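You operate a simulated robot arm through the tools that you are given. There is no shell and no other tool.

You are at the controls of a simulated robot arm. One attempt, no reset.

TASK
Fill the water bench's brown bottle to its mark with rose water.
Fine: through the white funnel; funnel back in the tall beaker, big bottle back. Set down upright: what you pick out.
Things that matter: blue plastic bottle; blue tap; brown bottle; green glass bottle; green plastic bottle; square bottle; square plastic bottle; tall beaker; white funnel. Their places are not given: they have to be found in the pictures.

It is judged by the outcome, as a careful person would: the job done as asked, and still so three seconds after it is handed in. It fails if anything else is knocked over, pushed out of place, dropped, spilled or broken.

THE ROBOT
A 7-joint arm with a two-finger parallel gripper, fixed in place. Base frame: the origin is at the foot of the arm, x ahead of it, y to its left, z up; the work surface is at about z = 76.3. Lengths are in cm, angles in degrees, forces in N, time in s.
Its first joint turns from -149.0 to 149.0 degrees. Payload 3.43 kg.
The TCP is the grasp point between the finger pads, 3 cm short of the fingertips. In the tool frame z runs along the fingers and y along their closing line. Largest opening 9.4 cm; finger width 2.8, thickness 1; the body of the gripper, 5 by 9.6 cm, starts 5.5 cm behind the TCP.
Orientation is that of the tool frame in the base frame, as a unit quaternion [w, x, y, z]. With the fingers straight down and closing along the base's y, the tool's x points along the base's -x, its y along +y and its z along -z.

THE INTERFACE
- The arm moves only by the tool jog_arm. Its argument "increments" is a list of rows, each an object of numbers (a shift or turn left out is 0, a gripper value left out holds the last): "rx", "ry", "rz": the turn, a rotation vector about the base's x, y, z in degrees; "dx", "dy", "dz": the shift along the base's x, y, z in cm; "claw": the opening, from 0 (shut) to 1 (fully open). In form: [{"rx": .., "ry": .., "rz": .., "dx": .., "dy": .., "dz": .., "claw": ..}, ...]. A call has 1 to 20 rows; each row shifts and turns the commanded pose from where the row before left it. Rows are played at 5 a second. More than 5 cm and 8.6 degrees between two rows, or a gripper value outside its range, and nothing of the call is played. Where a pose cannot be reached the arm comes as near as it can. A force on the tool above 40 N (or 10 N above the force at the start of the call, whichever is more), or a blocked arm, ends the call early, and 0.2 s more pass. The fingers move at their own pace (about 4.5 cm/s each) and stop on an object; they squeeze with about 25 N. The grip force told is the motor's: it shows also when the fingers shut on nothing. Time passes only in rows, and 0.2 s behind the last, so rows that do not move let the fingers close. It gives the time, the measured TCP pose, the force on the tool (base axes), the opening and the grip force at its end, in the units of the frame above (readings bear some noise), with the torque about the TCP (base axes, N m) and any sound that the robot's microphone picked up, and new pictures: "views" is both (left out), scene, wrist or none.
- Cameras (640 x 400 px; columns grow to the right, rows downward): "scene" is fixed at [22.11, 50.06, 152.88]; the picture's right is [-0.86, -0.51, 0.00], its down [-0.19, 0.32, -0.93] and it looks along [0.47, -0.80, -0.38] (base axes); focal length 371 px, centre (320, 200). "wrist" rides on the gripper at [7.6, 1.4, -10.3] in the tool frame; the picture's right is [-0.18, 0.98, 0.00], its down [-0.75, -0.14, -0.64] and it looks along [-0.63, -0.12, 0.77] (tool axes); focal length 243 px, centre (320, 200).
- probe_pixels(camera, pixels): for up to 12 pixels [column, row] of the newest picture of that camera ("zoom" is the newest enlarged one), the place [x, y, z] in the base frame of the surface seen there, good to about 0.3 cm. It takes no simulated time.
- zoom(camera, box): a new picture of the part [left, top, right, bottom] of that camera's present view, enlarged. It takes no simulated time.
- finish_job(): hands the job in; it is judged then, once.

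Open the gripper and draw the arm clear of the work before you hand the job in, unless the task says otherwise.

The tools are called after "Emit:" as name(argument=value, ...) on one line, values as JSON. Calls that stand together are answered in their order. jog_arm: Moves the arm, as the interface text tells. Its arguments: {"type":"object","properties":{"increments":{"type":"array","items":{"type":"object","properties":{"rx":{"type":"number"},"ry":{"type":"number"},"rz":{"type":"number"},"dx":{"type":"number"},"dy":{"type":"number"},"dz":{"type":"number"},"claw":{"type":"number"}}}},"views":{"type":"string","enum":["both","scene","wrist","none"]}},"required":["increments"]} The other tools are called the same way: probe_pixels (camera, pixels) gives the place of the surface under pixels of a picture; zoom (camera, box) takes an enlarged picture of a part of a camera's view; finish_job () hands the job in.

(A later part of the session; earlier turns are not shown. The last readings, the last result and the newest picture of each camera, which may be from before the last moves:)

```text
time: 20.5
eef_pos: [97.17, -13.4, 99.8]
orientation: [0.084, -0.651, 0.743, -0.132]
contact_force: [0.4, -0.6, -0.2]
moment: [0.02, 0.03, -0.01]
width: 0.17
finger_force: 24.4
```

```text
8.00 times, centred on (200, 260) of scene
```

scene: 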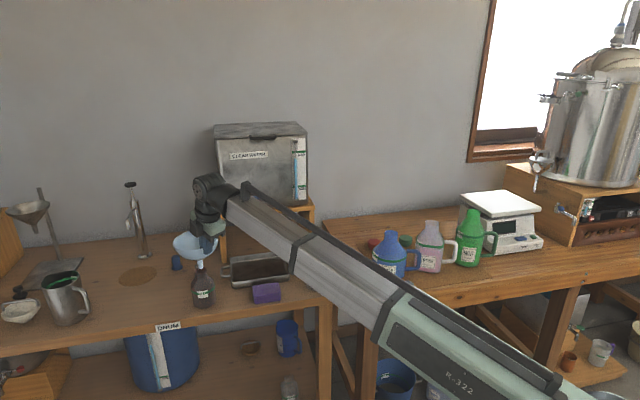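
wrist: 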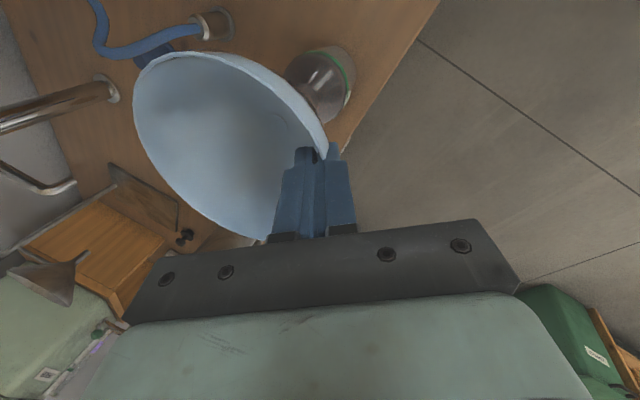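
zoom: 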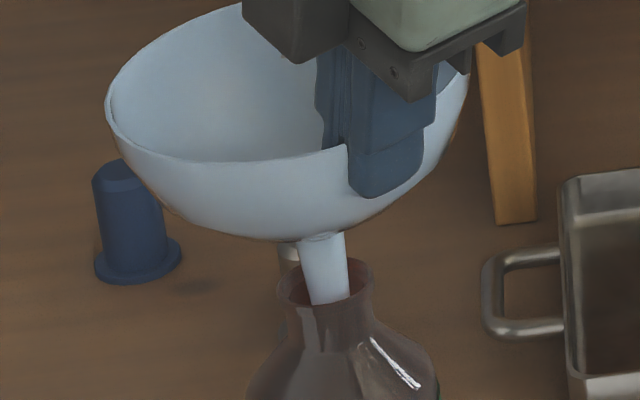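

The tip is inside the mouth with no contact force. Continuing down in small steps.

Emit:
jog_arm(increments=[{"dz": -0.5}, {"dz": -0.5}, {"dz": -0.5}, {}], views="none")

Emit:
zoom(camera="scene", box=[172, 235, 228, 285])

```text
time: 21.5
eef_pos: [97.26, -13.33, 98.38]
orientation: [0.085, -0.651, 0.743, -0.132]
contact_force: [-0.2, -1.8, 0.4]
moment: [0.02, 0.04, 0.0]
width: 0.18
finger_force: 25.0
```

```text
8.00 times, centred on (200, 260) of scene
```

zoom: 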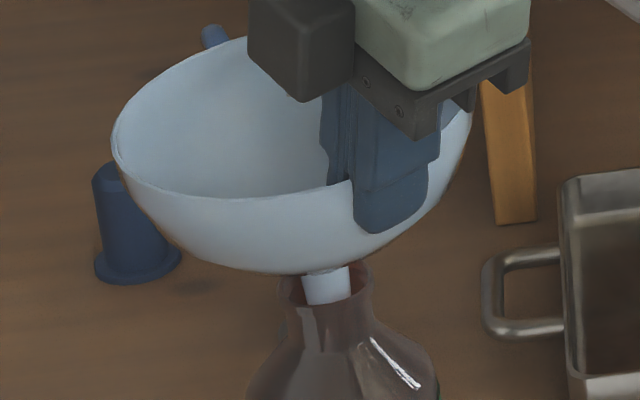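

Stem is centred in the neck (327 vs 325); force is ~1–2 N. A bit further until it seats.

Emit:
jog_arm(increments=[{"dz": -0.3}, {"dz": -0.3}, {"dz": -0.3}, {}], views="none")

Emit:
zoom(camera="scene", box=[172, 235, 228, 285])

```text
time: 22.5
eef_pos: [97.22, -13.25, 97.55]
orientation: [0.084, -0.65, 0.744, -0.131]
contact_force: [0.3, -0.2, 0.3]
moment: [-0.02, 0.0, -0.02]
width: 0.19
finger_force: 25.1
```

```text
8.00 times, centred on (200, 260) of scene
```

zoom: 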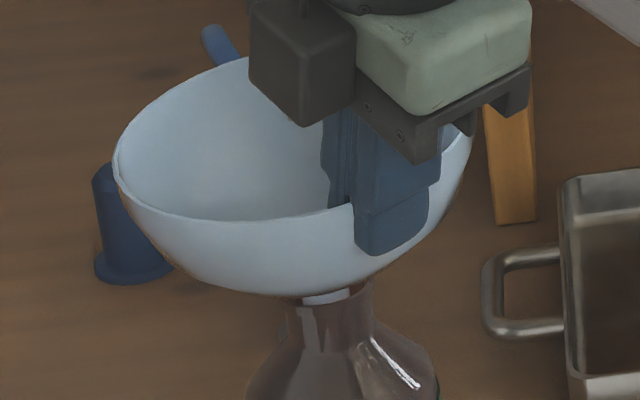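

Almost seated: the bowl's underside is just above the lip. I lower another few millimetres in 0.2 cm steps watching the force.

Emit:
jog_arm(increments=[{"dz": -0.2}, {"dz": -0.2}, {"dz": -0.2}, {}], views="none")

Emit:
zoom(camera="scene", box=[172, 235, 228, 285])

```text
time: 23.5
eef_pos: [97.21, -13.33, 96.89]
orientation: [0.084, -0.65, 0.744, -0.132]
contact_force: [-4.5, -2.0, 16.5]
moment: [-0.33, -0.62, -0.2]
width: 0.31
finger_force: 24.4
```

```text
8.00 times, centred on (200, 260) of scene
```

zoom: 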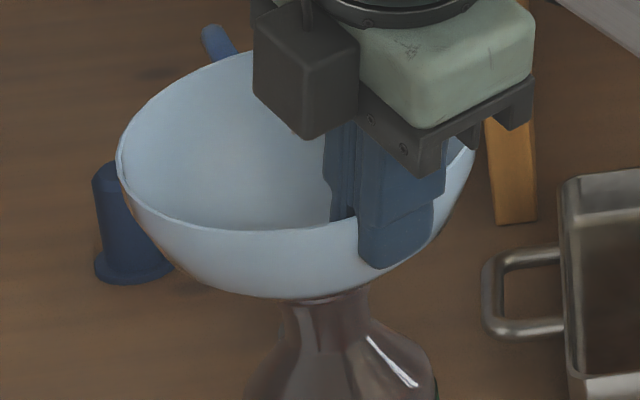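

Seated: 16.5 N upward reaction. I back off 0.25 cm to relieve it before opening.

Emit:
jog_arm(increments=[{"dz": 0.15}, {"dz": 0.1}, {}], views="none")

```text
time: 24.3
eef_pos: [97.12, -13.22, 97.07]
orientation: [0.085, -0.651, 0.743, -0.131]
contact_force: [0.4, -2.6, 10.2]
moment: [-0.27, -0.67, -0.15]
width: 0.26
finger_force: 25.0
```

Emit:
jog_arm(increments=[{"dz": 0.1}, {"dz": 0.1}, {}], views="none")

Emit:
zoom(camera="scene", box=[172, 225, 228, 315])

```text
time: 25.1
eef_pos: [97.24, -13.28, 97.25]
orientation: [0.083, -0.65, 0.744, -0.131]
contact_force: [0.2, -1.7, 5.1]
moment: [-0.13, -0.4, -0.08]
width: 0.22
finger_force: 25.1
```

```text
4.44 times, centred on (200, 270) of scene
```

zoom: 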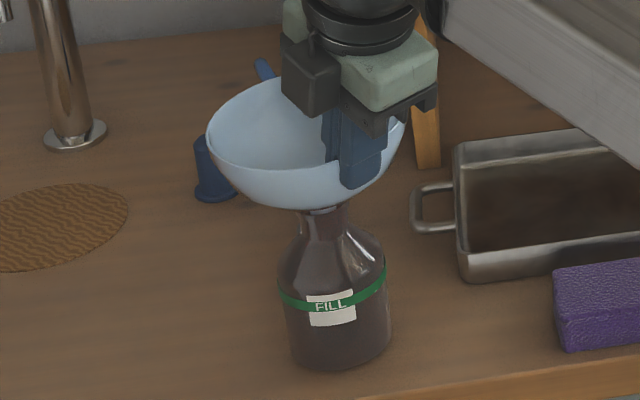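

The funnel sits level on the neck with ~5 N left. I relieve 0.1 more and open slowly.

Emit:
jog_arm(increments=[{"dz": 0.1}, {"claw": 0.05}, {"claw": 0.1}, {"claw": 0.15}, {"claw": 0.22}, {"claw": 0.28}, {}], views="both")

Emit:
zoom(camera="scene", box=[172, 225, 228, 315])

```text
time: 26.7
eef_pos: [97.31, -13.15, 97.37]
orientation: [0.084, -0.65, 0.744, -0.131]
contact_force: [0.7, 0.5, -0.2]
moment: [0.02, -0.01, 0.0]
width: 2.61
finger_force: 0.0
```

scene: 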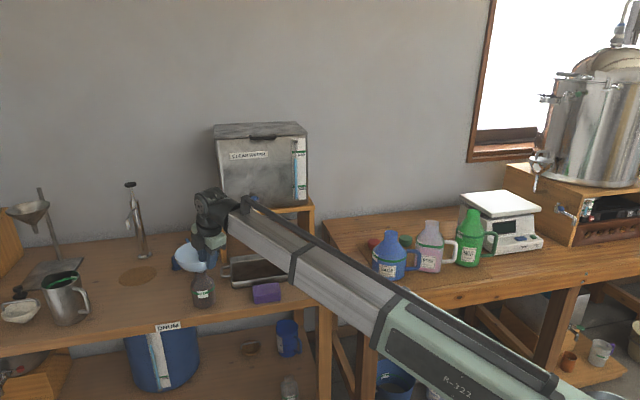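
wrist: 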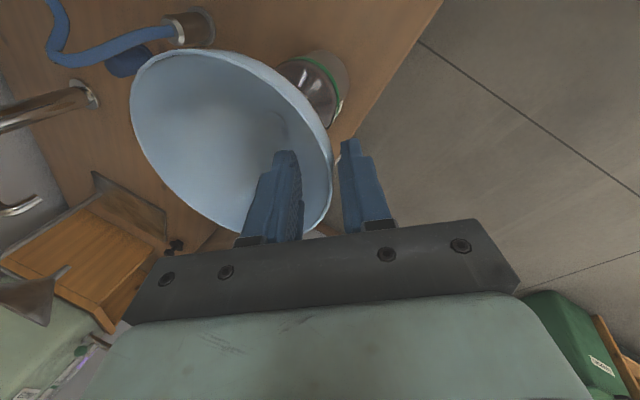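

```text
4.44 times, centred on (200, 270) of scene
```

zoom: 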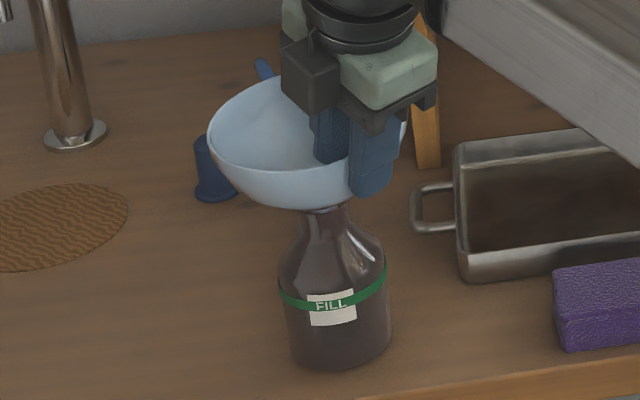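

The funnel stays put on the bottle, force zero. I withdraw the fingers along the tool axis and then pull back toward the base.

Emit:
jog_arm(increments=[{"dx": -0.45, "dy": 0.13, "dz": 1.43}, {"dx": -0.45, "dy": 0.13, "dz": 1.43}, {"dx": -0.6, "dy": 0.17, "dz": 1.9}, {"dx": -0.9, "dy": 0.26, "dz": 2.86}, {"dx": -3.9, "dy": 0.5, "dz": 1}, {"dx": -3.9, "dy": 0.5}, {"dx": -3.9, "dy": 0.5}, {"dx": -3.9, "dy": 0.5}, {"dx": -3.9, "dy": 0.5}, {"dx": -3.9, "dy": 0.5}, {}], views="both")

Emit:
zoom(camera="scene", box=[172, 225, 228, 315])

```text
time: 29.1
eef_pos: [71.36, -9.58, 106.04]
orientation: [0.085, -0.65, 0.743, -0.131]
contact_force: [-0.3, -0.5, -0.6]
moment: [0.01, 0.0, -0.01]
width: 2.65
finger_force: 0.1
```

scene: 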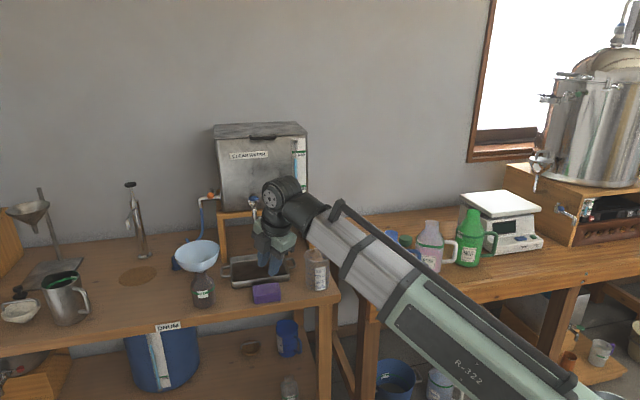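
wrist: 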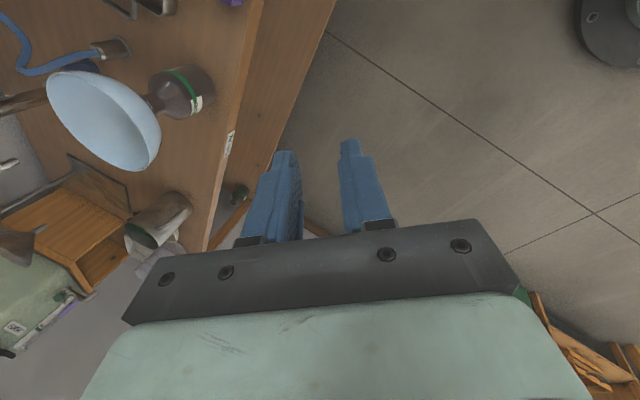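

```text
4.44 times, centred on (200, 270) of scene
```

zoom: 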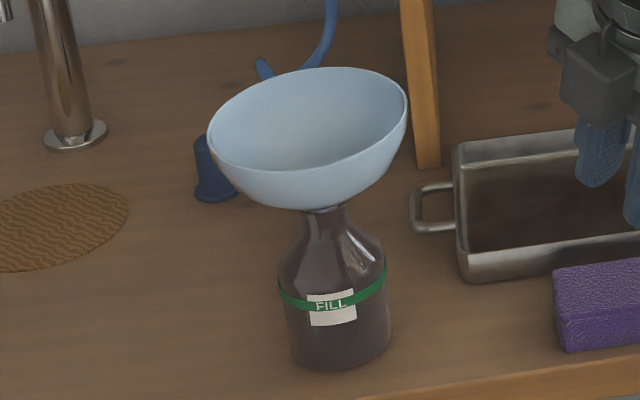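

The funnel stands steadily on the brown bottle. I swing the arm about the base toward the rose bottle at radius 72, z≈106.

Emit:
jog_arm(increments=[{"dx": -0.79, "dy": -4.71, "rz": -3.8}, {"dx": -1.1, "dy": -4.65, "rz": -3.8}, {"dx": -1.41, "dy": -4.56, "rz": -3.8}, {"dx": -1.71, "dy": -4.46, "rz": -3.8}, {"dx": -1.99, "dy": -4.33, "rz": -3.8}, {"dx": -2.28, "dy": -4.2, "rz": -3.8}, {"dx": -2.56, "dy": -4.03, "rz": -3.8}, {"dx": -2.81, "dy": -3.86, "rz": -3.8}, {"dx": -3.07, "dy": -3.66, "rz": -3.8}, {"dx": -3.3, "dy": -3.44, "rz": -3.8}, {"dx": -3.53, "dy": -3.23, "rz": -3.8}, {"dx": -3.73, "dy": -2.99, "rz": -3.8}, {"dx": -3.91, "dy": -2.72, "rz": -3.8}, {}], views="both")

```text
time: 32.1
eef_pos: [39.13, -60.43, 106.03]
orientation: [0.022, -0.279, 0.947, -0.155]
contact_force: [-0.8, 0.0, 0.5]
moment: [0.0, 0.02, 0.0]
width: 2.63
finger_force: 0.1
```

scene: 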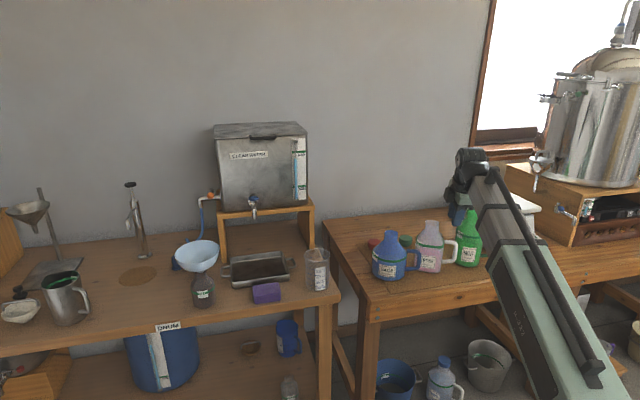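
wrist: 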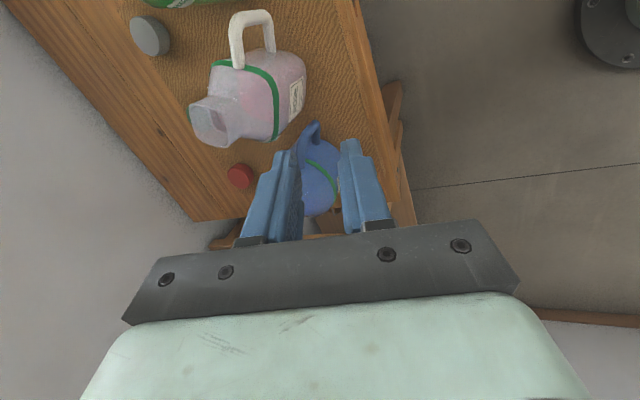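

A good overhead view of the rose bottle (250,95). I zoom and probe its faces, neck and handle.

Emit:
zoom(camera="wrist", box=[170, 0, 330, 170])

Emit:
zoom(camera="scene", box=[400, 210, 470, 280])

```text
2.35 times, centred on (250, 85) of wrist
```

zoom: 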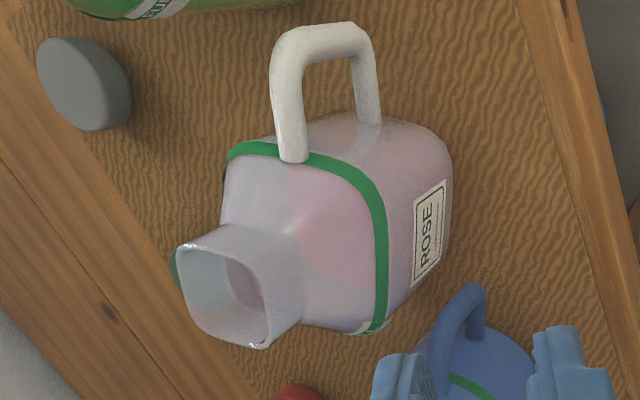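

```text
5.71 times, centred on (435, 245) of scene
```

zoom: 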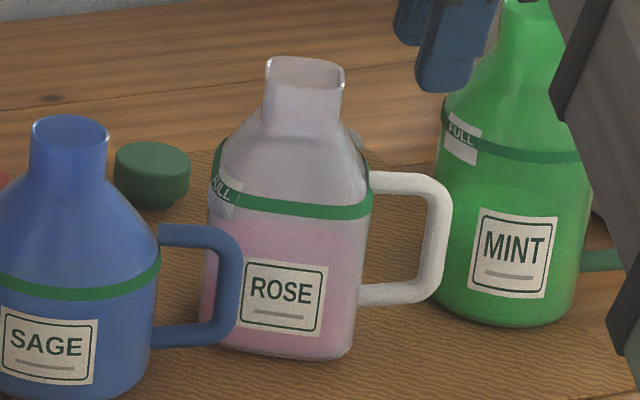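

Emit:
probe_pixels(camera="zoom", pixels=[[232, 335], [345, 350], [355, 250], [240, 240], [300, 235], [213, 250], [440, 230], [426, 240], [395, 185], [395, 295], [228, 270], [233, 330]])

Emit:
probe_pixels(camera="zoom", pixels=[[268, 62], [342, 68], [305, 75], [270, 110], [335, 115], [305, 110], [225, 150], [365, 165], [205, 250], [195, 235], [160, 300], [110, 330]])

Emit:
probe_pixels(camera="wrist", pixels=[[295, 100], [295, 80], [300, 65], [288, 120], [238, 20], [235, 45], [240, 65], [268, 15], [274, 45], [192, 105], [228, 145], [205, 100]])

Emit:
probe_pixels(camera="wrist", pixels=[[190, 112], [196, 138], [225, 112], [220, 140], [227, 147], [200, 98], [278, 130], [245, 62], [275, 60], [312, 125], [300, 150], [320, 140]])

```text
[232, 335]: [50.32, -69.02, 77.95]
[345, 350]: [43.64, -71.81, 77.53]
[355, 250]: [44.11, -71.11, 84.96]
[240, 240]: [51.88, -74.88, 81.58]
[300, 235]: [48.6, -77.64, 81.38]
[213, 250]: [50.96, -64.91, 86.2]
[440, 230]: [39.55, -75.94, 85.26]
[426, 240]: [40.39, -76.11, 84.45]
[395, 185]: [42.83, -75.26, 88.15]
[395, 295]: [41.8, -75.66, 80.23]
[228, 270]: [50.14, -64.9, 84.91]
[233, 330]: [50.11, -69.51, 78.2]
```

```text
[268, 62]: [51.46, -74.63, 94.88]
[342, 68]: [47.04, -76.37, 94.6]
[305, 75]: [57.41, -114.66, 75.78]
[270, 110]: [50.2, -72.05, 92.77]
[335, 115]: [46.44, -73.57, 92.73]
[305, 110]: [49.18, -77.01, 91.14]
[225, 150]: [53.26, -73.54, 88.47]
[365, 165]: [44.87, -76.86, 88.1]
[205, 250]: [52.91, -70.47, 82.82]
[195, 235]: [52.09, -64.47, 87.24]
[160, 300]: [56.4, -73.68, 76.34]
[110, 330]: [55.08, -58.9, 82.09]
```

```text
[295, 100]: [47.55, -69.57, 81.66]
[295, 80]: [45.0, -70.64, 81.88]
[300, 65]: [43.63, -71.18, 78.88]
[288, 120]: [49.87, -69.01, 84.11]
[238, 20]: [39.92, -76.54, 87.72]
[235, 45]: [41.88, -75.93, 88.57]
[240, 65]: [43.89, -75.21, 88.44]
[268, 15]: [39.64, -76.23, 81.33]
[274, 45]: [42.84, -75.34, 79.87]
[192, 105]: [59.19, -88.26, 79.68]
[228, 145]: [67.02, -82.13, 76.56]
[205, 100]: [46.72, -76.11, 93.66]
```

```text
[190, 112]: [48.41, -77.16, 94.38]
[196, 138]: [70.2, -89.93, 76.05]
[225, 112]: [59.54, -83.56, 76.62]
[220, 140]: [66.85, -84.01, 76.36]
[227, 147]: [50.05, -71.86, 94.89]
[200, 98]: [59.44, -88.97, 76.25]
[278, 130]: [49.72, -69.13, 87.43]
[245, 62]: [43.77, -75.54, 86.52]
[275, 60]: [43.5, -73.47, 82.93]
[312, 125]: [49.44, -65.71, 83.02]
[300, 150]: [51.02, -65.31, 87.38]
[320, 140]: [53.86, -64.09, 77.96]
```

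The body is ~9.6 cm wide (too wide for the 9.4 cm opening), so I will grip the square neck (~4.5 cm wide, z≈91–95, axis ≈(49.0,-74.5)) with the tool horizontal, approaching square to the label face (azimuth ≈-69°). First I roll the hand +90° about its own axis so the camera will end up on top.

Emit:
jog_arm(increments=[{"rx": -0.96, "ry": 2.11, "rz": 7.12}, {"rx": -0.96, "ry": 2.11, "rz": 7.12}, {"rx": -0.96, "ry": 2.11, "rz": 7.12}, {"rx": -0.96, "ry": 2.11, "rz": 7.12}, {"rx": -0.96, "ry": 2.11, "rz": 7.12}, {"rx": -0.96, "ry": 2.11, "rz": 7.12}, {"rx": -0.96, "ry": 2.11, "rz": 7.12}, {"rx": -0.96, "ry": 2.11, "rz": 7.12}, {"rx": -0.96, "ry": 2.11, "rz": 7.12}, {"rx": -0.96, "ry": 2.11, "rz": 7.12}, {"rx": -0.96, "ry": 2.11, "rz": 7.12}, {"rx": -0.96, "ry": 2.11, "rz": 7.12}, {}], views="both")

```text
time: 34.9
eef_pos: [39.1, -60.45, 106.04]
orientation: [0.082, 0.817, -0.556, 0.133]
contact_force: [0.7, -0.2, -0.8]
moment: [0.02, -0.02, 0.02]
width: 2.63
finger_force: 0.0
out of reach, approached as far as the arm can: row 11, 12
```

scene: 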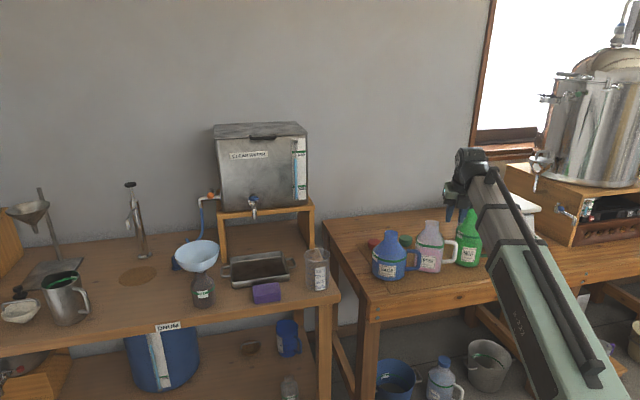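
wrist: 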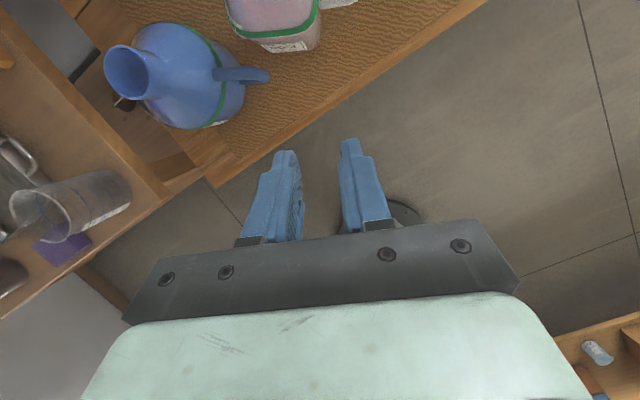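

The roll stopped ~12° short (joint limit), with tool x now at azimuth ≈-69°, which is just the azimuth I need. I take back the unreached 12° and pitch the tool up toward horizontal along azimuth -69°.

Emit:
jog_arm(increments=[{"rx": 0.77, "ry": -1.68, "rz": -5.7}, {"rx": 0.77, "ry": -1.68, "rz": -5.7}, {"rx": -7.0, "ry": -2.68, "dx": 0.62, "dy": -0.32}, {"rx": -7.0, "ry": -2.68, "dx": 0.62, "dy": -0.32}, {"rx": -7.0, "ry": -2.68, "dx": 0.62, "dy": -0.32}, {"rx": -7.0, "ry": -2.68, "dx": 0.62, "dy": -0.32}, {"rx": -7.0, "ry": -2.68, "dx": 0.62, "dy": -0.32}, {"rx": -7.0, "ry": -2.68, "dx": 0.62, "dy": -0.32}, {}], views="both")

```text
time: 36.9
eef_pos: [42.99, -62.11, 106.01]
orientation: [0.244, 0.654, -0.548, 0.462]
contact_force: [0.2, 0.4, -0.5]
moment: [-0.02, 0.0, -0.01]
width: 2.65
finger_force: 0.0
```

scene: 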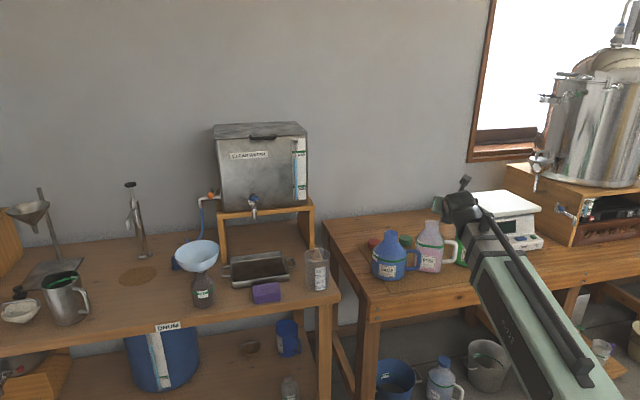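
wrist: 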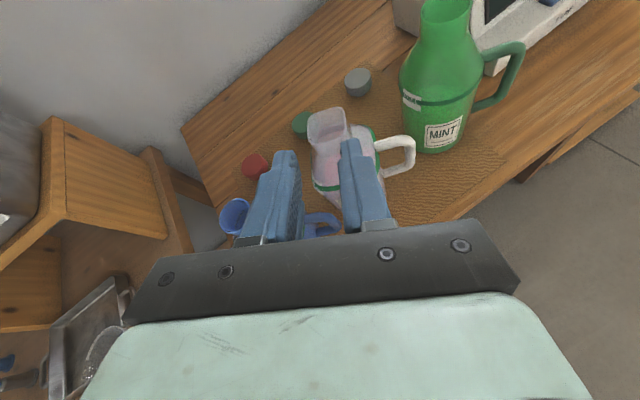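

Pitching works; the remaining error to a horizontal tool with closing line along the bottle's face is a rotation of about (-29.3,1.2,1.6)°. I apply it, staying above the bottle tops.

Emit:
jog_arm(increments=[{"rx": -7.32, "ry": 0.3, "rz": 0.4, "dx": 0.4, "dy": -0.3, "claw": 0.8}, {"rx": -7.32, "ry": 0.3, "rz": 0.4, "dx": 0.4, "dy": -0.3}, {"rx": -7.32, "ry": 0.3, "rz": 0.4, "dx": 0.4, "dy": -0.3}, {"rx": -7.32, "ry": 0.3, "rz": 0.4, "dx": 0.4, "dy": -0.3}, {}], views="both")

```text
time: 38.1
eef_pos: [44.55, -63.46, 105.9]
orientation: [0.401, 0.582, -0.402, 0.581]
contact_force: [0.6, 0.4, -0.2]
moment: [0.01, 0.0, -0.01]
width: 7.51
finger_force: 0.2
```

scene: 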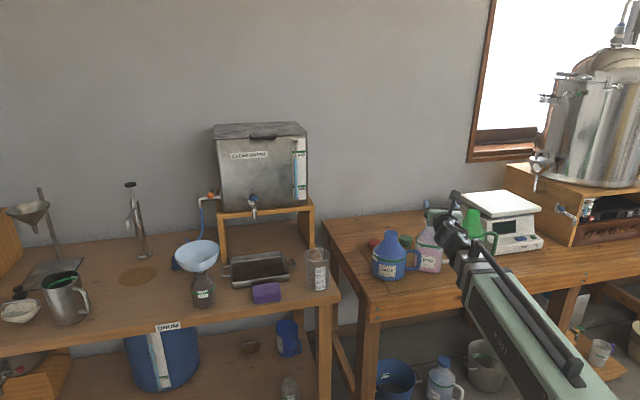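
wrist: 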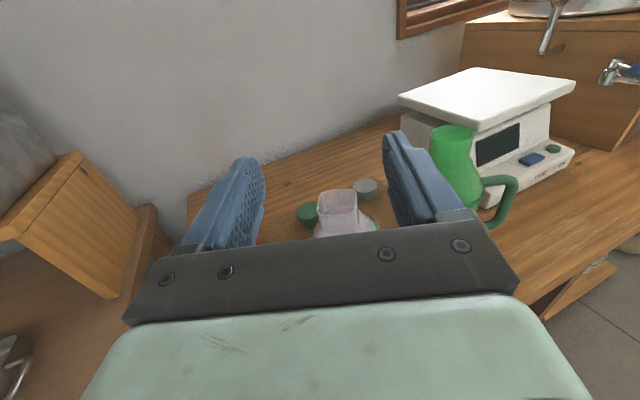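

The tool is now horizontal, camera on top, aimed along azimuth -69°; the rose neck appears at (338,210) between the fingers. I zoom and probe the neck.

Emit:
zoom(camera="wrist", box=[290, 160, 390, 240])

Emit:
zoom(camera="scene", box=[400, 205, 480, 285])

```text
5.00 times, centred on (340, 200) of wrist
```

zoom: 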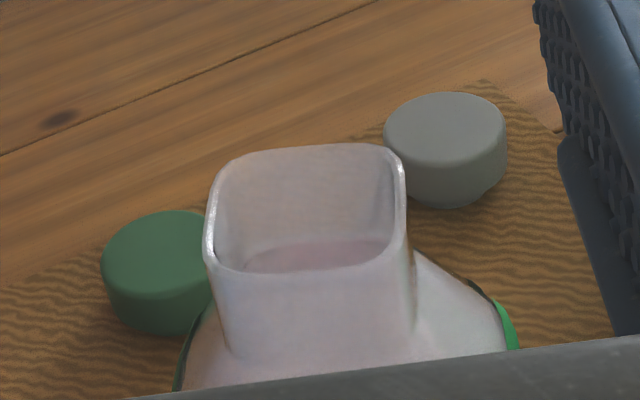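

```text
5.00 times, centred on (440, 245) of scene
```

zoom: 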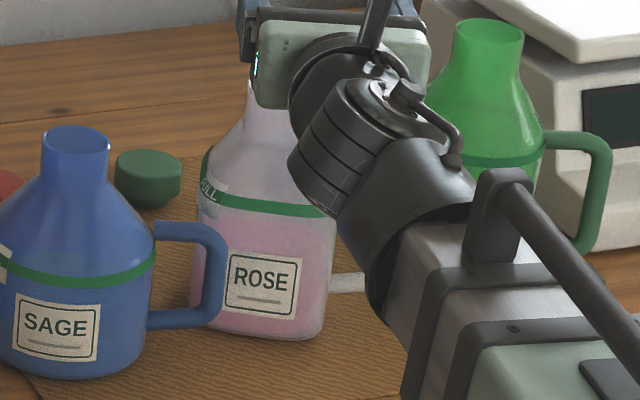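

Emit:
probe_pixels(camera="wrist", pixels=[[318, 212], [328, 214], [336, 214], [346, 213], [354, 209], [357, 198], [322, 192], [338, 189], [317, 203], [328, 224], [346, 222], [358, 214]])

Emit:
zoom(camera="wrist", box=[300, 180, 376, 230])

```text
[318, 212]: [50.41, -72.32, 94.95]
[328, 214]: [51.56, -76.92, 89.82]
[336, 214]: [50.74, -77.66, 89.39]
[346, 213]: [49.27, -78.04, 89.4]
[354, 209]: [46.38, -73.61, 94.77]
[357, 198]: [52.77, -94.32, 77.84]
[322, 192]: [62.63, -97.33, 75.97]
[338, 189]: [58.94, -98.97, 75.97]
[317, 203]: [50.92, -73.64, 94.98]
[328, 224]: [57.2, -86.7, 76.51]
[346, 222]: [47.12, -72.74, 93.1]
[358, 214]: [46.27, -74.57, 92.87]
```

```text
8.00 times, centred on (338, 205) of wrist
```

zoom: 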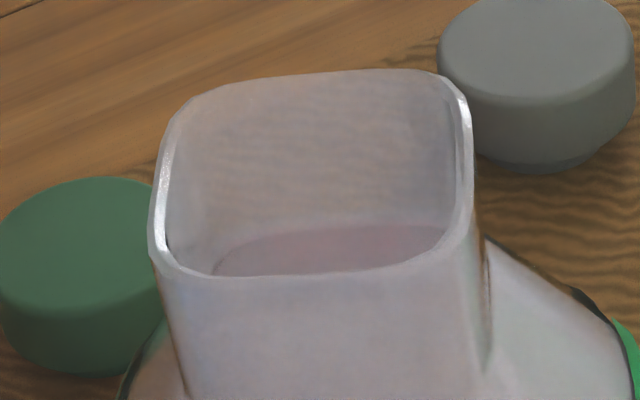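

Emit:
probe_pixels(camera="scene", pixels=[[480, 270], [500, 300], [530, 345], [570, 390], [470, 245], [455, 225], [600, 395], [480, 310], [420, 300], [560, 300], [400, 310], [520, 300]])

Emit:
probe_pixels(camera="wrist", pixels=[[359, 226], [366, 222], [370, 226], [352, 226], [349, 230], [316, 226], [312, 230], [340, 205], [335, 208], [372, 233], [378, 231], [310, 236]])

```text
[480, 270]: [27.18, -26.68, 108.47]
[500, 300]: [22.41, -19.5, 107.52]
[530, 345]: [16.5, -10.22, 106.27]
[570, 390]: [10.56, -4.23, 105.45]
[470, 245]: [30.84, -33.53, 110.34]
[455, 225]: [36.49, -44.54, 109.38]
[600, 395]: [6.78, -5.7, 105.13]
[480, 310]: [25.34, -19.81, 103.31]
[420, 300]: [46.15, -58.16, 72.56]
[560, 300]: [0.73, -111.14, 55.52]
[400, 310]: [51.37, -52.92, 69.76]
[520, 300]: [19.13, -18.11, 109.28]
```

```text
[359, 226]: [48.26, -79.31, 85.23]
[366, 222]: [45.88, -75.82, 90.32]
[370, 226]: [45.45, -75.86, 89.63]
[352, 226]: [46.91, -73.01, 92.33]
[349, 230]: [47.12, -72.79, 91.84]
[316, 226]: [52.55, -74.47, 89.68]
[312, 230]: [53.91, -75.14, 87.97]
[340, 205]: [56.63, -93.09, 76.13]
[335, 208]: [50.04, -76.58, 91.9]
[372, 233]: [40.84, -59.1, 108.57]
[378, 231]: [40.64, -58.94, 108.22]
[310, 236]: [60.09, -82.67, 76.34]
```

Neck spans e=16.5–21.4 (4.9 cm) with lip z=95 and base ≈91.5; axis (48.8,-74.6). I lower to z≈93.3 at the standoff point before advancing.

Emit:
jog_arm(increments=[{"dz": -3.2}, {"dz": -3.2}, {"dz": -3.2}, {"dz": -3.0}, {}], views="both")

Emit:
zoom(camera="scene", box=[380, 205, 480, 285])

```text
time: 39.3
eef_pos: [44.69, -63.67, 93.38]
orientation: [0.401, 0.583, -0.403, 0.581]
contact_force: [0.0, 0.9, -0.1]
moment: [-0.02, -0.01, 0.01]
width: 7.51
finger_force: 0.1
```

scene: 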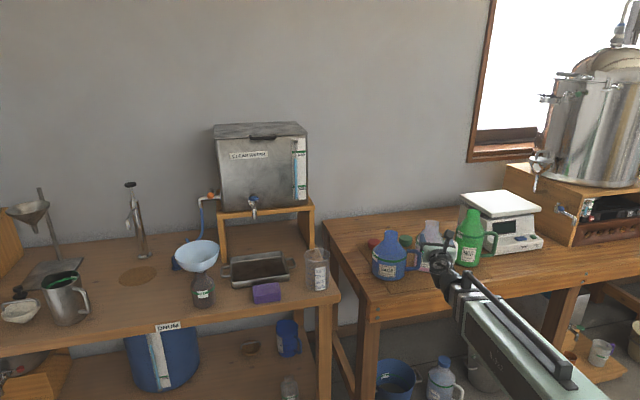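
wrist: 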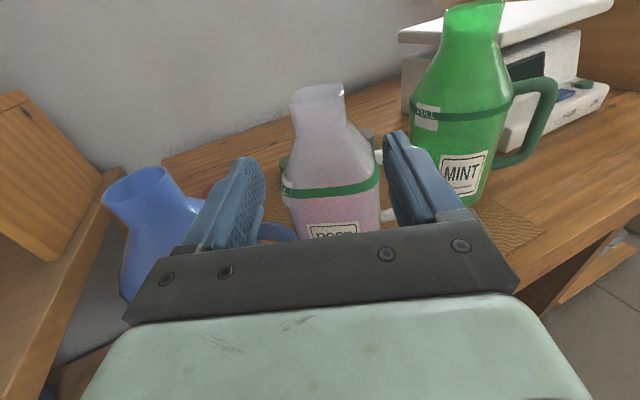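

```text
5.00 times, centred on (430, 245) of scene
```

zoom: 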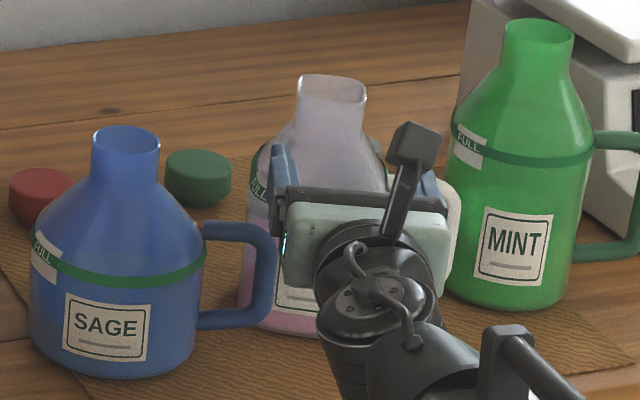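

Emit:
probe_pixels(camera="wrist", pixels=[[300, 105], [320, 105], [340, 105], [320, 120], [305, 125], [343, 118], [292, 95], [345, 90], [318, 98], [318, 135], [300, 135], [352, 128]])

Emit:
zoom(camera="wrist", box=[260, 70, 390, 240])

```text
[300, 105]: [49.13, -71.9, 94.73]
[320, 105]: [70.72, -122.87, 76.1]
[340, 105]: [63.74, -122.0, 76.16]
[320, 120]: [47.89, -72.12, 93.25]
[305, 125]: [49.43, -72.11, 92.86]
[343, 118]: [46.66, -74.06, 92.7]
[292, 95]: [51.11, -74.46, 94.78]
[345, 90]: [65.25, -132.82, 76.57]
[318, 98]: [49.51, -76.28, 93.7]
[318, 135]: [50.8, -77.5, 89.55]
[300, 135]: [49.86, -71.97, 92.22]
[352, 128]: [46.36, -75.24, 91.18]
```

```text
2.35 times, centred on (325, 155) of wrist
```

zoom: 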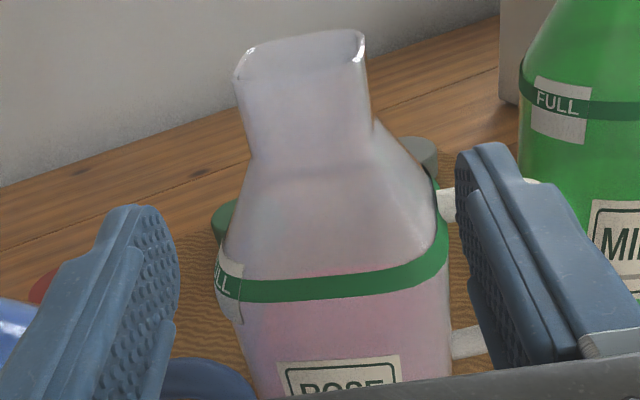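

The neck stands centred between the fingers. I advance 11.8 cm straight along the tool axis to straddle it.

Emit:
jog_arm(increments=[{"dx": 0.834, "dy": -2.2}, {"dx": 0.834, "dy": -2.2}, {"dx": 0.834, "dy": -2.2}, {"dx": 0.834, "dy": -2.2}, {"dx": 0.834, "dy": -2.2}, {}], views="both")

Emit:
zoom(camera="scene", box=[380, 205, 480, 285])

```text
time: 40.7
eef_pos: [48.71, -74.34, 93.4]
orientation: [0.401, 0.583, -0.403, 0.581]
contact_force: [-0.3, -0.4, -0.2]
moment: [0.0, 0.0, 0.01]
width: 7.52
finger_force: 0.1
```

scene: 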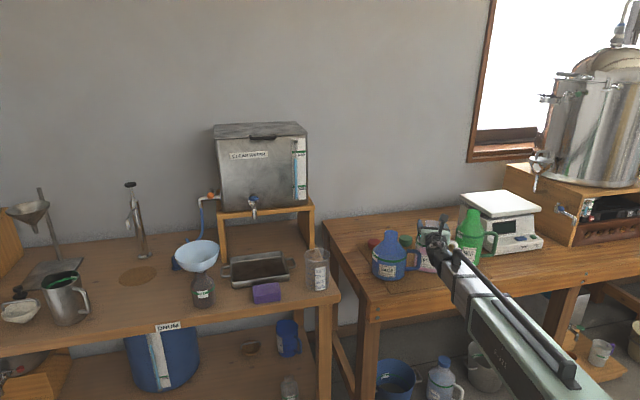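
wrist: 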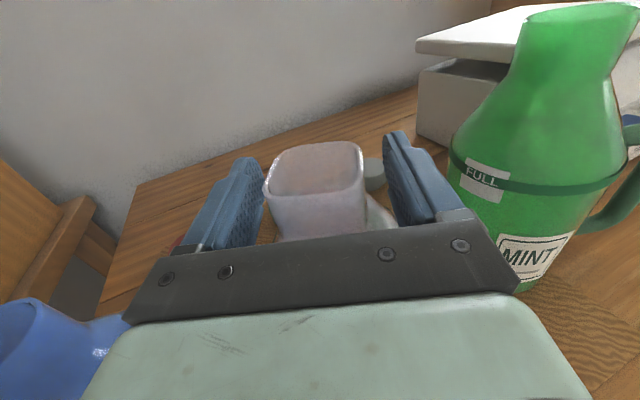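

```text
5.00 times, centred on (430, 245) of scene
```

zoom: 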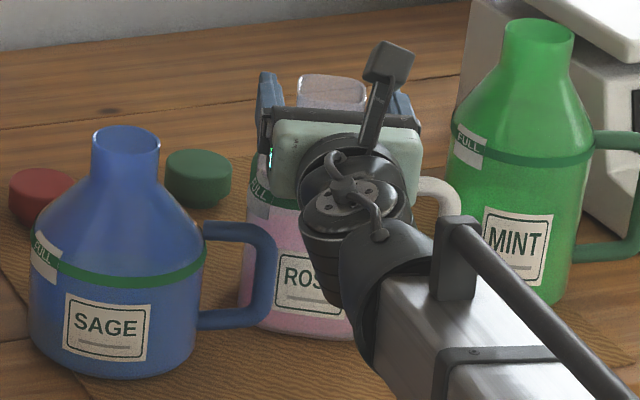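

Emit:
probe_pixels(camera="wrist", pixels=[[267, 188], [366, 195], [364, 165], [275, 165], [300, 147], [340, 145], [290, 195], [340, 195], [290, 220], [345, 215], [366, 210], [270, 205]])

Emit:
zoom(camera="wrist", box=[240, 120, 410, 240])

```text
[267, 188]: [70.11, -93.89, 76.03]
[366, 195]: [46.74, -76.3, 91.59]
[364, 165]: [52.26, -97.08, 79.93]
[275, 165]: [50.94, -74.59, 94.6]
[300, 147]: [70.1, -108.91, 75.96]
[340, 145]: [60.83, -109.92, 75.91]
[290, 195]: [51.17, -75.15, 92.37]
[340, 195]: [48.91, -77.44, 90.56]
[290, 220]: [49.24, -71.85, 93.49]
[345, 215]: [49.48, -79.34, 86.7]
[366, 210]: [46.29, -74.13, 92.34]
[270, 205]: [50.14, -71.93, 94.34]
```

```text
3.33 times, centred on (325, 180) of wrist
```

zoom: 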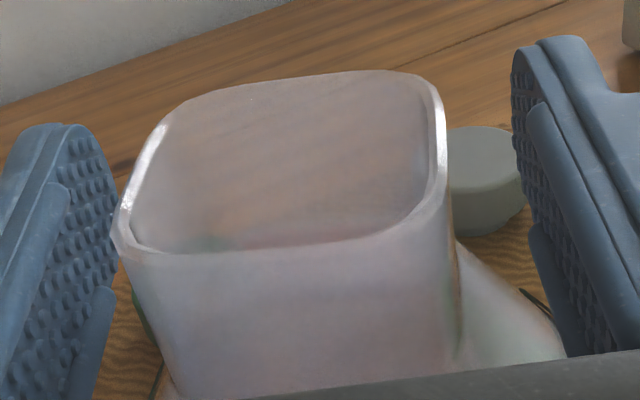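

Neck centre e≈18.85 versus TCP 18.96 — well centred. I close the gripper gently onto the neck.

Emit:
jog_arm(increments=[{"claw": 0.7}, {"claw": 0.62}, {"claw": 0.57}, {"claw": 0.53}, {"claw": 0.5}, {"claw": 0.46}, {"claw": 0.4}, {"claw": 0.2}, {"claw": 0.0}, {"claw": 0.0}, {"claw": 0.0}], views="both")

```text
time: 43.1
eef_pos: [48.83, -74.4, 93.5]
orientation: [0.4, 0.584, -0.402, 0.581]
contact_force: [2.1, 1.9, 2.7]
moment: [0.18, -0.1, -0.07]
width: 5.68
finger_force: 25.2
```

scene: 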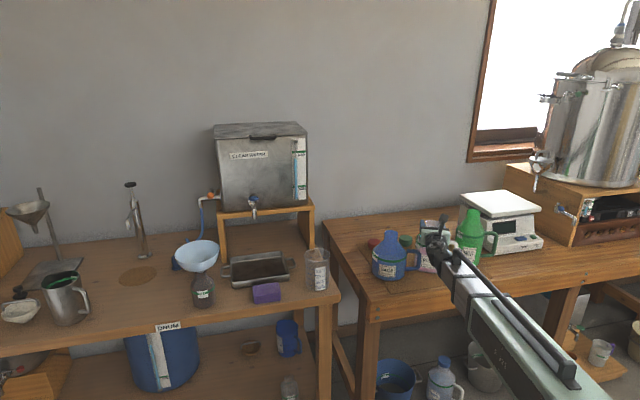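
wrist: 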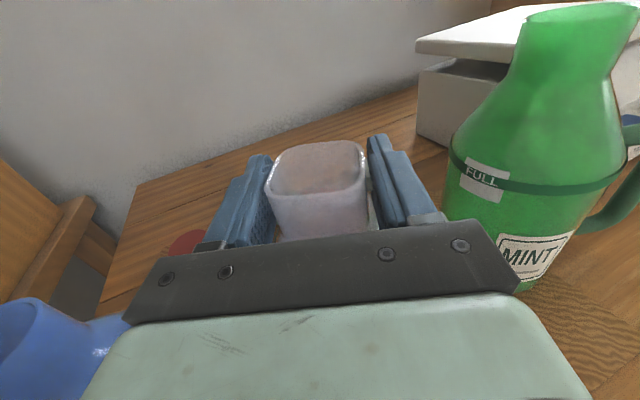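

Fingers stopped at 5.68 cm with 25 N, wider than the 4.9 cm I measured for the neck. I zoom to see what they are touching.

Emit:
zoom(camera="wrist", box=[240, 120, 410, 240])

Emit:
zoom(camera="scene", box=[405, 205, 475, 265])

Emit:
probe_pixels(camera="wrist", pixels=[[275, 165], [290, 195], [290, 220], [366, 210], [366, 195], [270, 205], [350, 150], [285, 150], [262, 190], [380, 180], [268, 160], [372, 150]])

```text
3.33 times, centred on (325, 180) of wrist
```

zoom: 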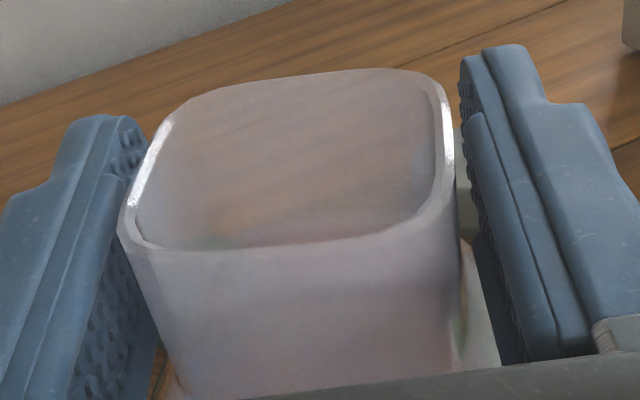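

```text
6.67 times, centred on (440, 235) of scene
```

zoom: 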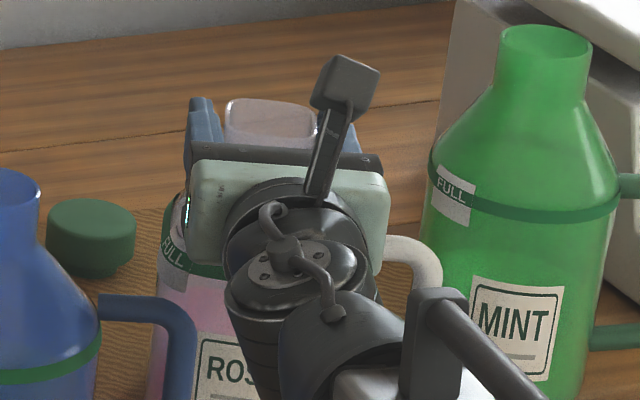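

```text
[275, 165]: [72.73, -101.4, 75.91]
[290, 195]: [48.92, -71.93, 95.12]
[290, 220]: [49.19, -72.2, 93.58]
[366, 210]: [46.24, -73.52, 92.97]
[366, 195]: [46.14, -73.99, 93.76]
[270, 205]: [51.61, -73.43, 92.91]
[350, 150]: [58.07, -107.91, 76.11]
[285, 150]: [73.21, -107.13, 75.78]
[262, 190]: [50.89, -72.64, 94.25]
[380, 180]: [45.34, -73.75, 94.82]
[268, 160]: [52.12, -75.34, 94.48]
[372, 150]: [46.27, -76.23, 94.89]
```

The fingers are ~0.4 cm off the neck on each side and push slightly upward, so their lower edges are catching the flare at the neck base. I open, raise 0.8 cm and re-close higher on the neck.

Emit:
jog_arm(increments=[{"claw": 0.7}, {"claw": 0.75}, {"claw": 0.75}, {"dz": 0.4}, {"dz": 0.4}, {"claw": 0.62}, {"claw": 0.56}, {"claw": 0.52}, {"claw": 0.48}, {"claw": 0.42}, {"claw": 0.2}, {"claw": 0.0}, {"claw": 0.0}, {"claw": 0.0}], views="both")

Emit:
zoom(camera="wrist", box=[240, 120, 410, 240])

```text
time: 46.1
eef_pos: [48.66, -74.55, 94.09]
orientation: [0.401, 0.583, -0.402, 0.581]
contact_force: [1.2, 2.0, 1.6]
moment: [0.19, -0.08, -0.08]
width: 5.7
finger_force: 25.2
```

scene: 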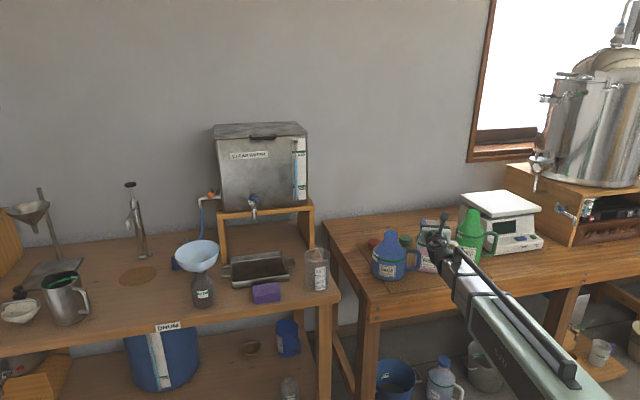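
wrist: 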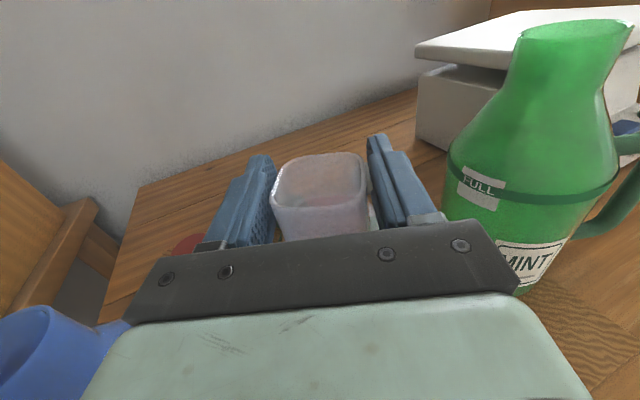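

```text
3.33 times, centred on (325, 180) of wrist
```

zoom: 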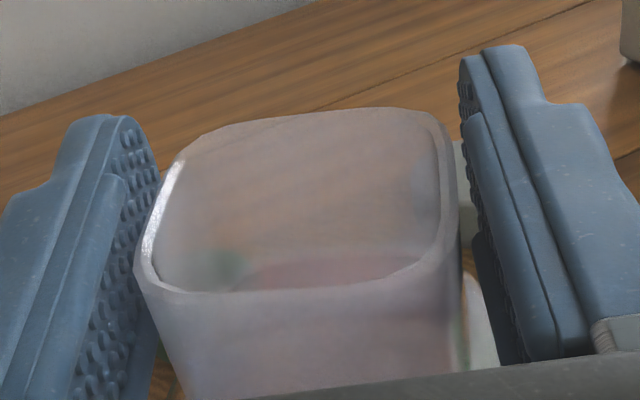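

The width is the same (5.70) at both heights, so it is the neck's vertical sides that are held (contact shape a bit larger than it looks). Grip is 25 N; I lift slowly and read the weight.

Emit:
jog_arm(increments=[{"dz": 0.5, "claw": 0}, {"dz": 0.7}, {"dz": 1.0}, {"dz": 1.0}, {}, {}], views="both")

Emit:
zoom(camera="scene", box=[380, 205, 480, 285])

```text
time: 47.5
eef_pos: [48.78, -74.51, 97.26]
orientation: [0.402, 0.582, -0.403, 0.581]
contact_force: [0.3, 0.2, -5.3]
moment: [-0.02, -0.01, -0.02]
width: 5.67
finger_force: 25.1
```

scene: 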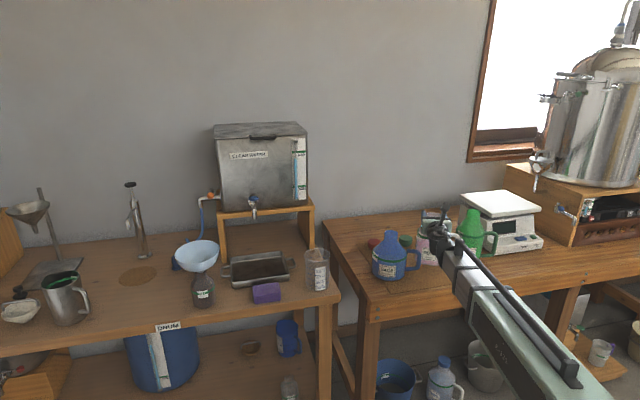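
wrist: 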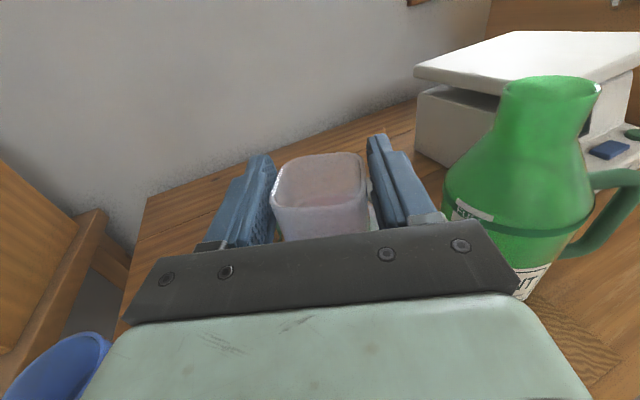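

```text
5.00 times, centred on (430, 245) of scene
```

zoom: 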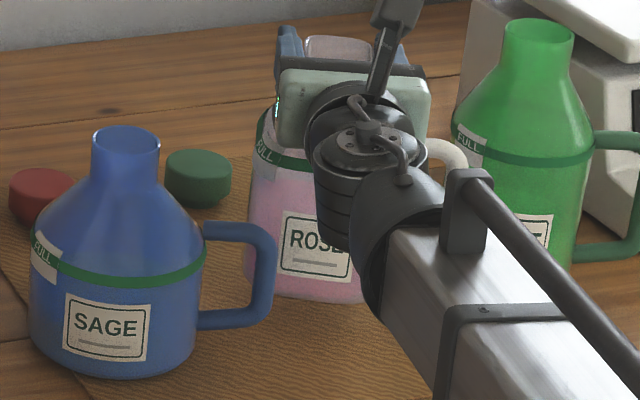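

Lifted cleanly: weight 5.3 N (≈0.54 kg), no sag. I raise it well clear of the neighbouring handle, then draw it back toward the base.

Emit:
jog_arm(increments=[{"dz": 1.5, "claw": 0}, {"dz": 2.0}, {"dz": 2.2}, {"dz": 2.2}, {"dz": 1.9}, {"dx": -0.5, "dy": 1.3}, {"dx": -0.85, "dy": 2.25}, {"dx": -1.0, "dy": 2.65}, {"dx": -1.0, "dy": 2.65}, {"dx": -0.85, "dy": 2.2}, {}], views="both")

```text
time: 49.9
eef_pos: [44.38, -63.46, 107.23]
orientation: [0.401, 0.583, -0.403, 0.581]
contact_force: [-0.3, -0.5, -5.5]
moment: [-0.04, 0.01, 0.0]
width: 5.66
finger_force: 24.9
```

scene: 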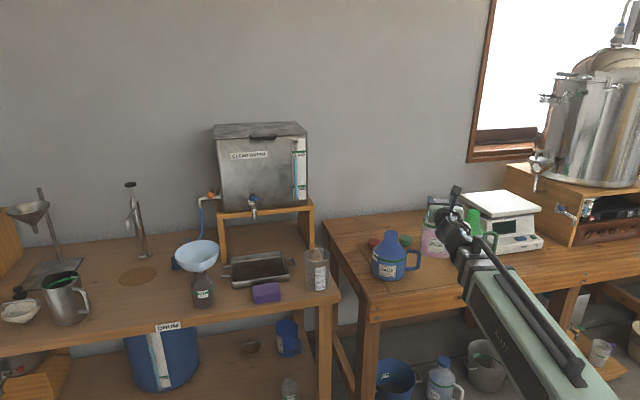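
wrist: 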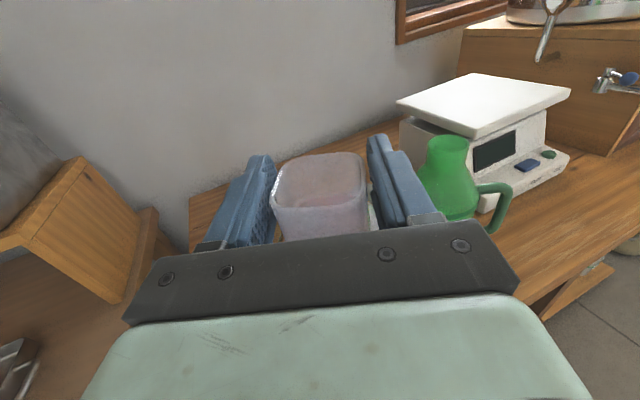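

Steady at 5.5 N. I draw back to radius 70 and then swing round toward azimuth -8°, turning the tool with it to become radial.

Emit:
jog_arm(increments=[{"dx": -2.1, "dy": 3.06, "dz": 1, "claw": 0}, {"dx": -2.1, "dy": 3.06, "dz": 1}, {"dx": 3.54, "dy": 2.65, "rz": 4.54}, {"dx": 3.37, "dy": 2.87, "rz": 4.54}, {"dx": 3.17, "dy": 3.07, "rz": 4.54}, {"dx": 2.98, "dy": 3.27, "rz": 4.54}, {"dx": 2.77, "dy": 3.45, "rz": 4.54}, {"dx": 2.54, "dy": 3.62, "rz": 4.54}, {"dx": 2.31, "dy": 3.77, "rz": 4.54}, {"dx": 2.06, "dy": 3.91, "rz": 4.54}, {"dx": 1.82, "dy": 4.03, "rz": 4.54}, {"dx": 1.56, "dy": 4.14, "rz": 4.54}, {"dx": 1.29, "dy": 4.23, "rz": 4.54}, {"dx": 1.02, "dy": 4.3, "rz": 4.54}, {"dx": 0.75, "dy": 4.36, "rz": 4.54}, {}], views="both")

```text
time: 53.3
eef_pos: [73.87, -11.79, 110.15]
orientation: [0.067, 0.704, -0.068, 0.703]
contact_force: [-0.4, -0.1, -6.0]
moment: [0.01, -0.03, -0.02]
width: 5.68
finger_force: 25.4
out of reach, approached as far as the arm can: row 2, 3, 4, 5, 6, 7, 8, 10, 13, 14, 15
```

scene: 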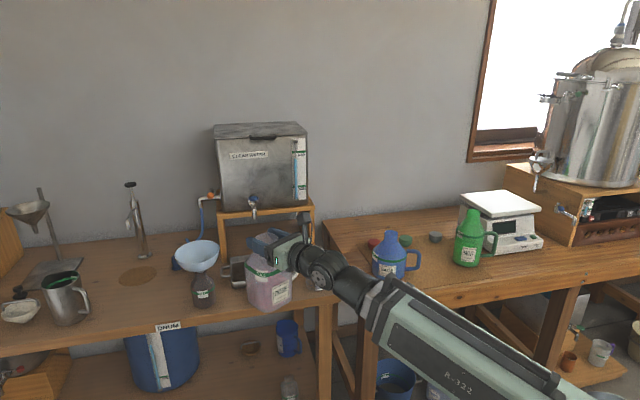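
wrist: 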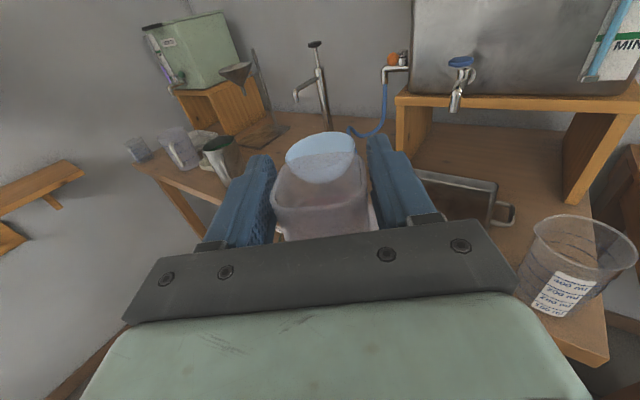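

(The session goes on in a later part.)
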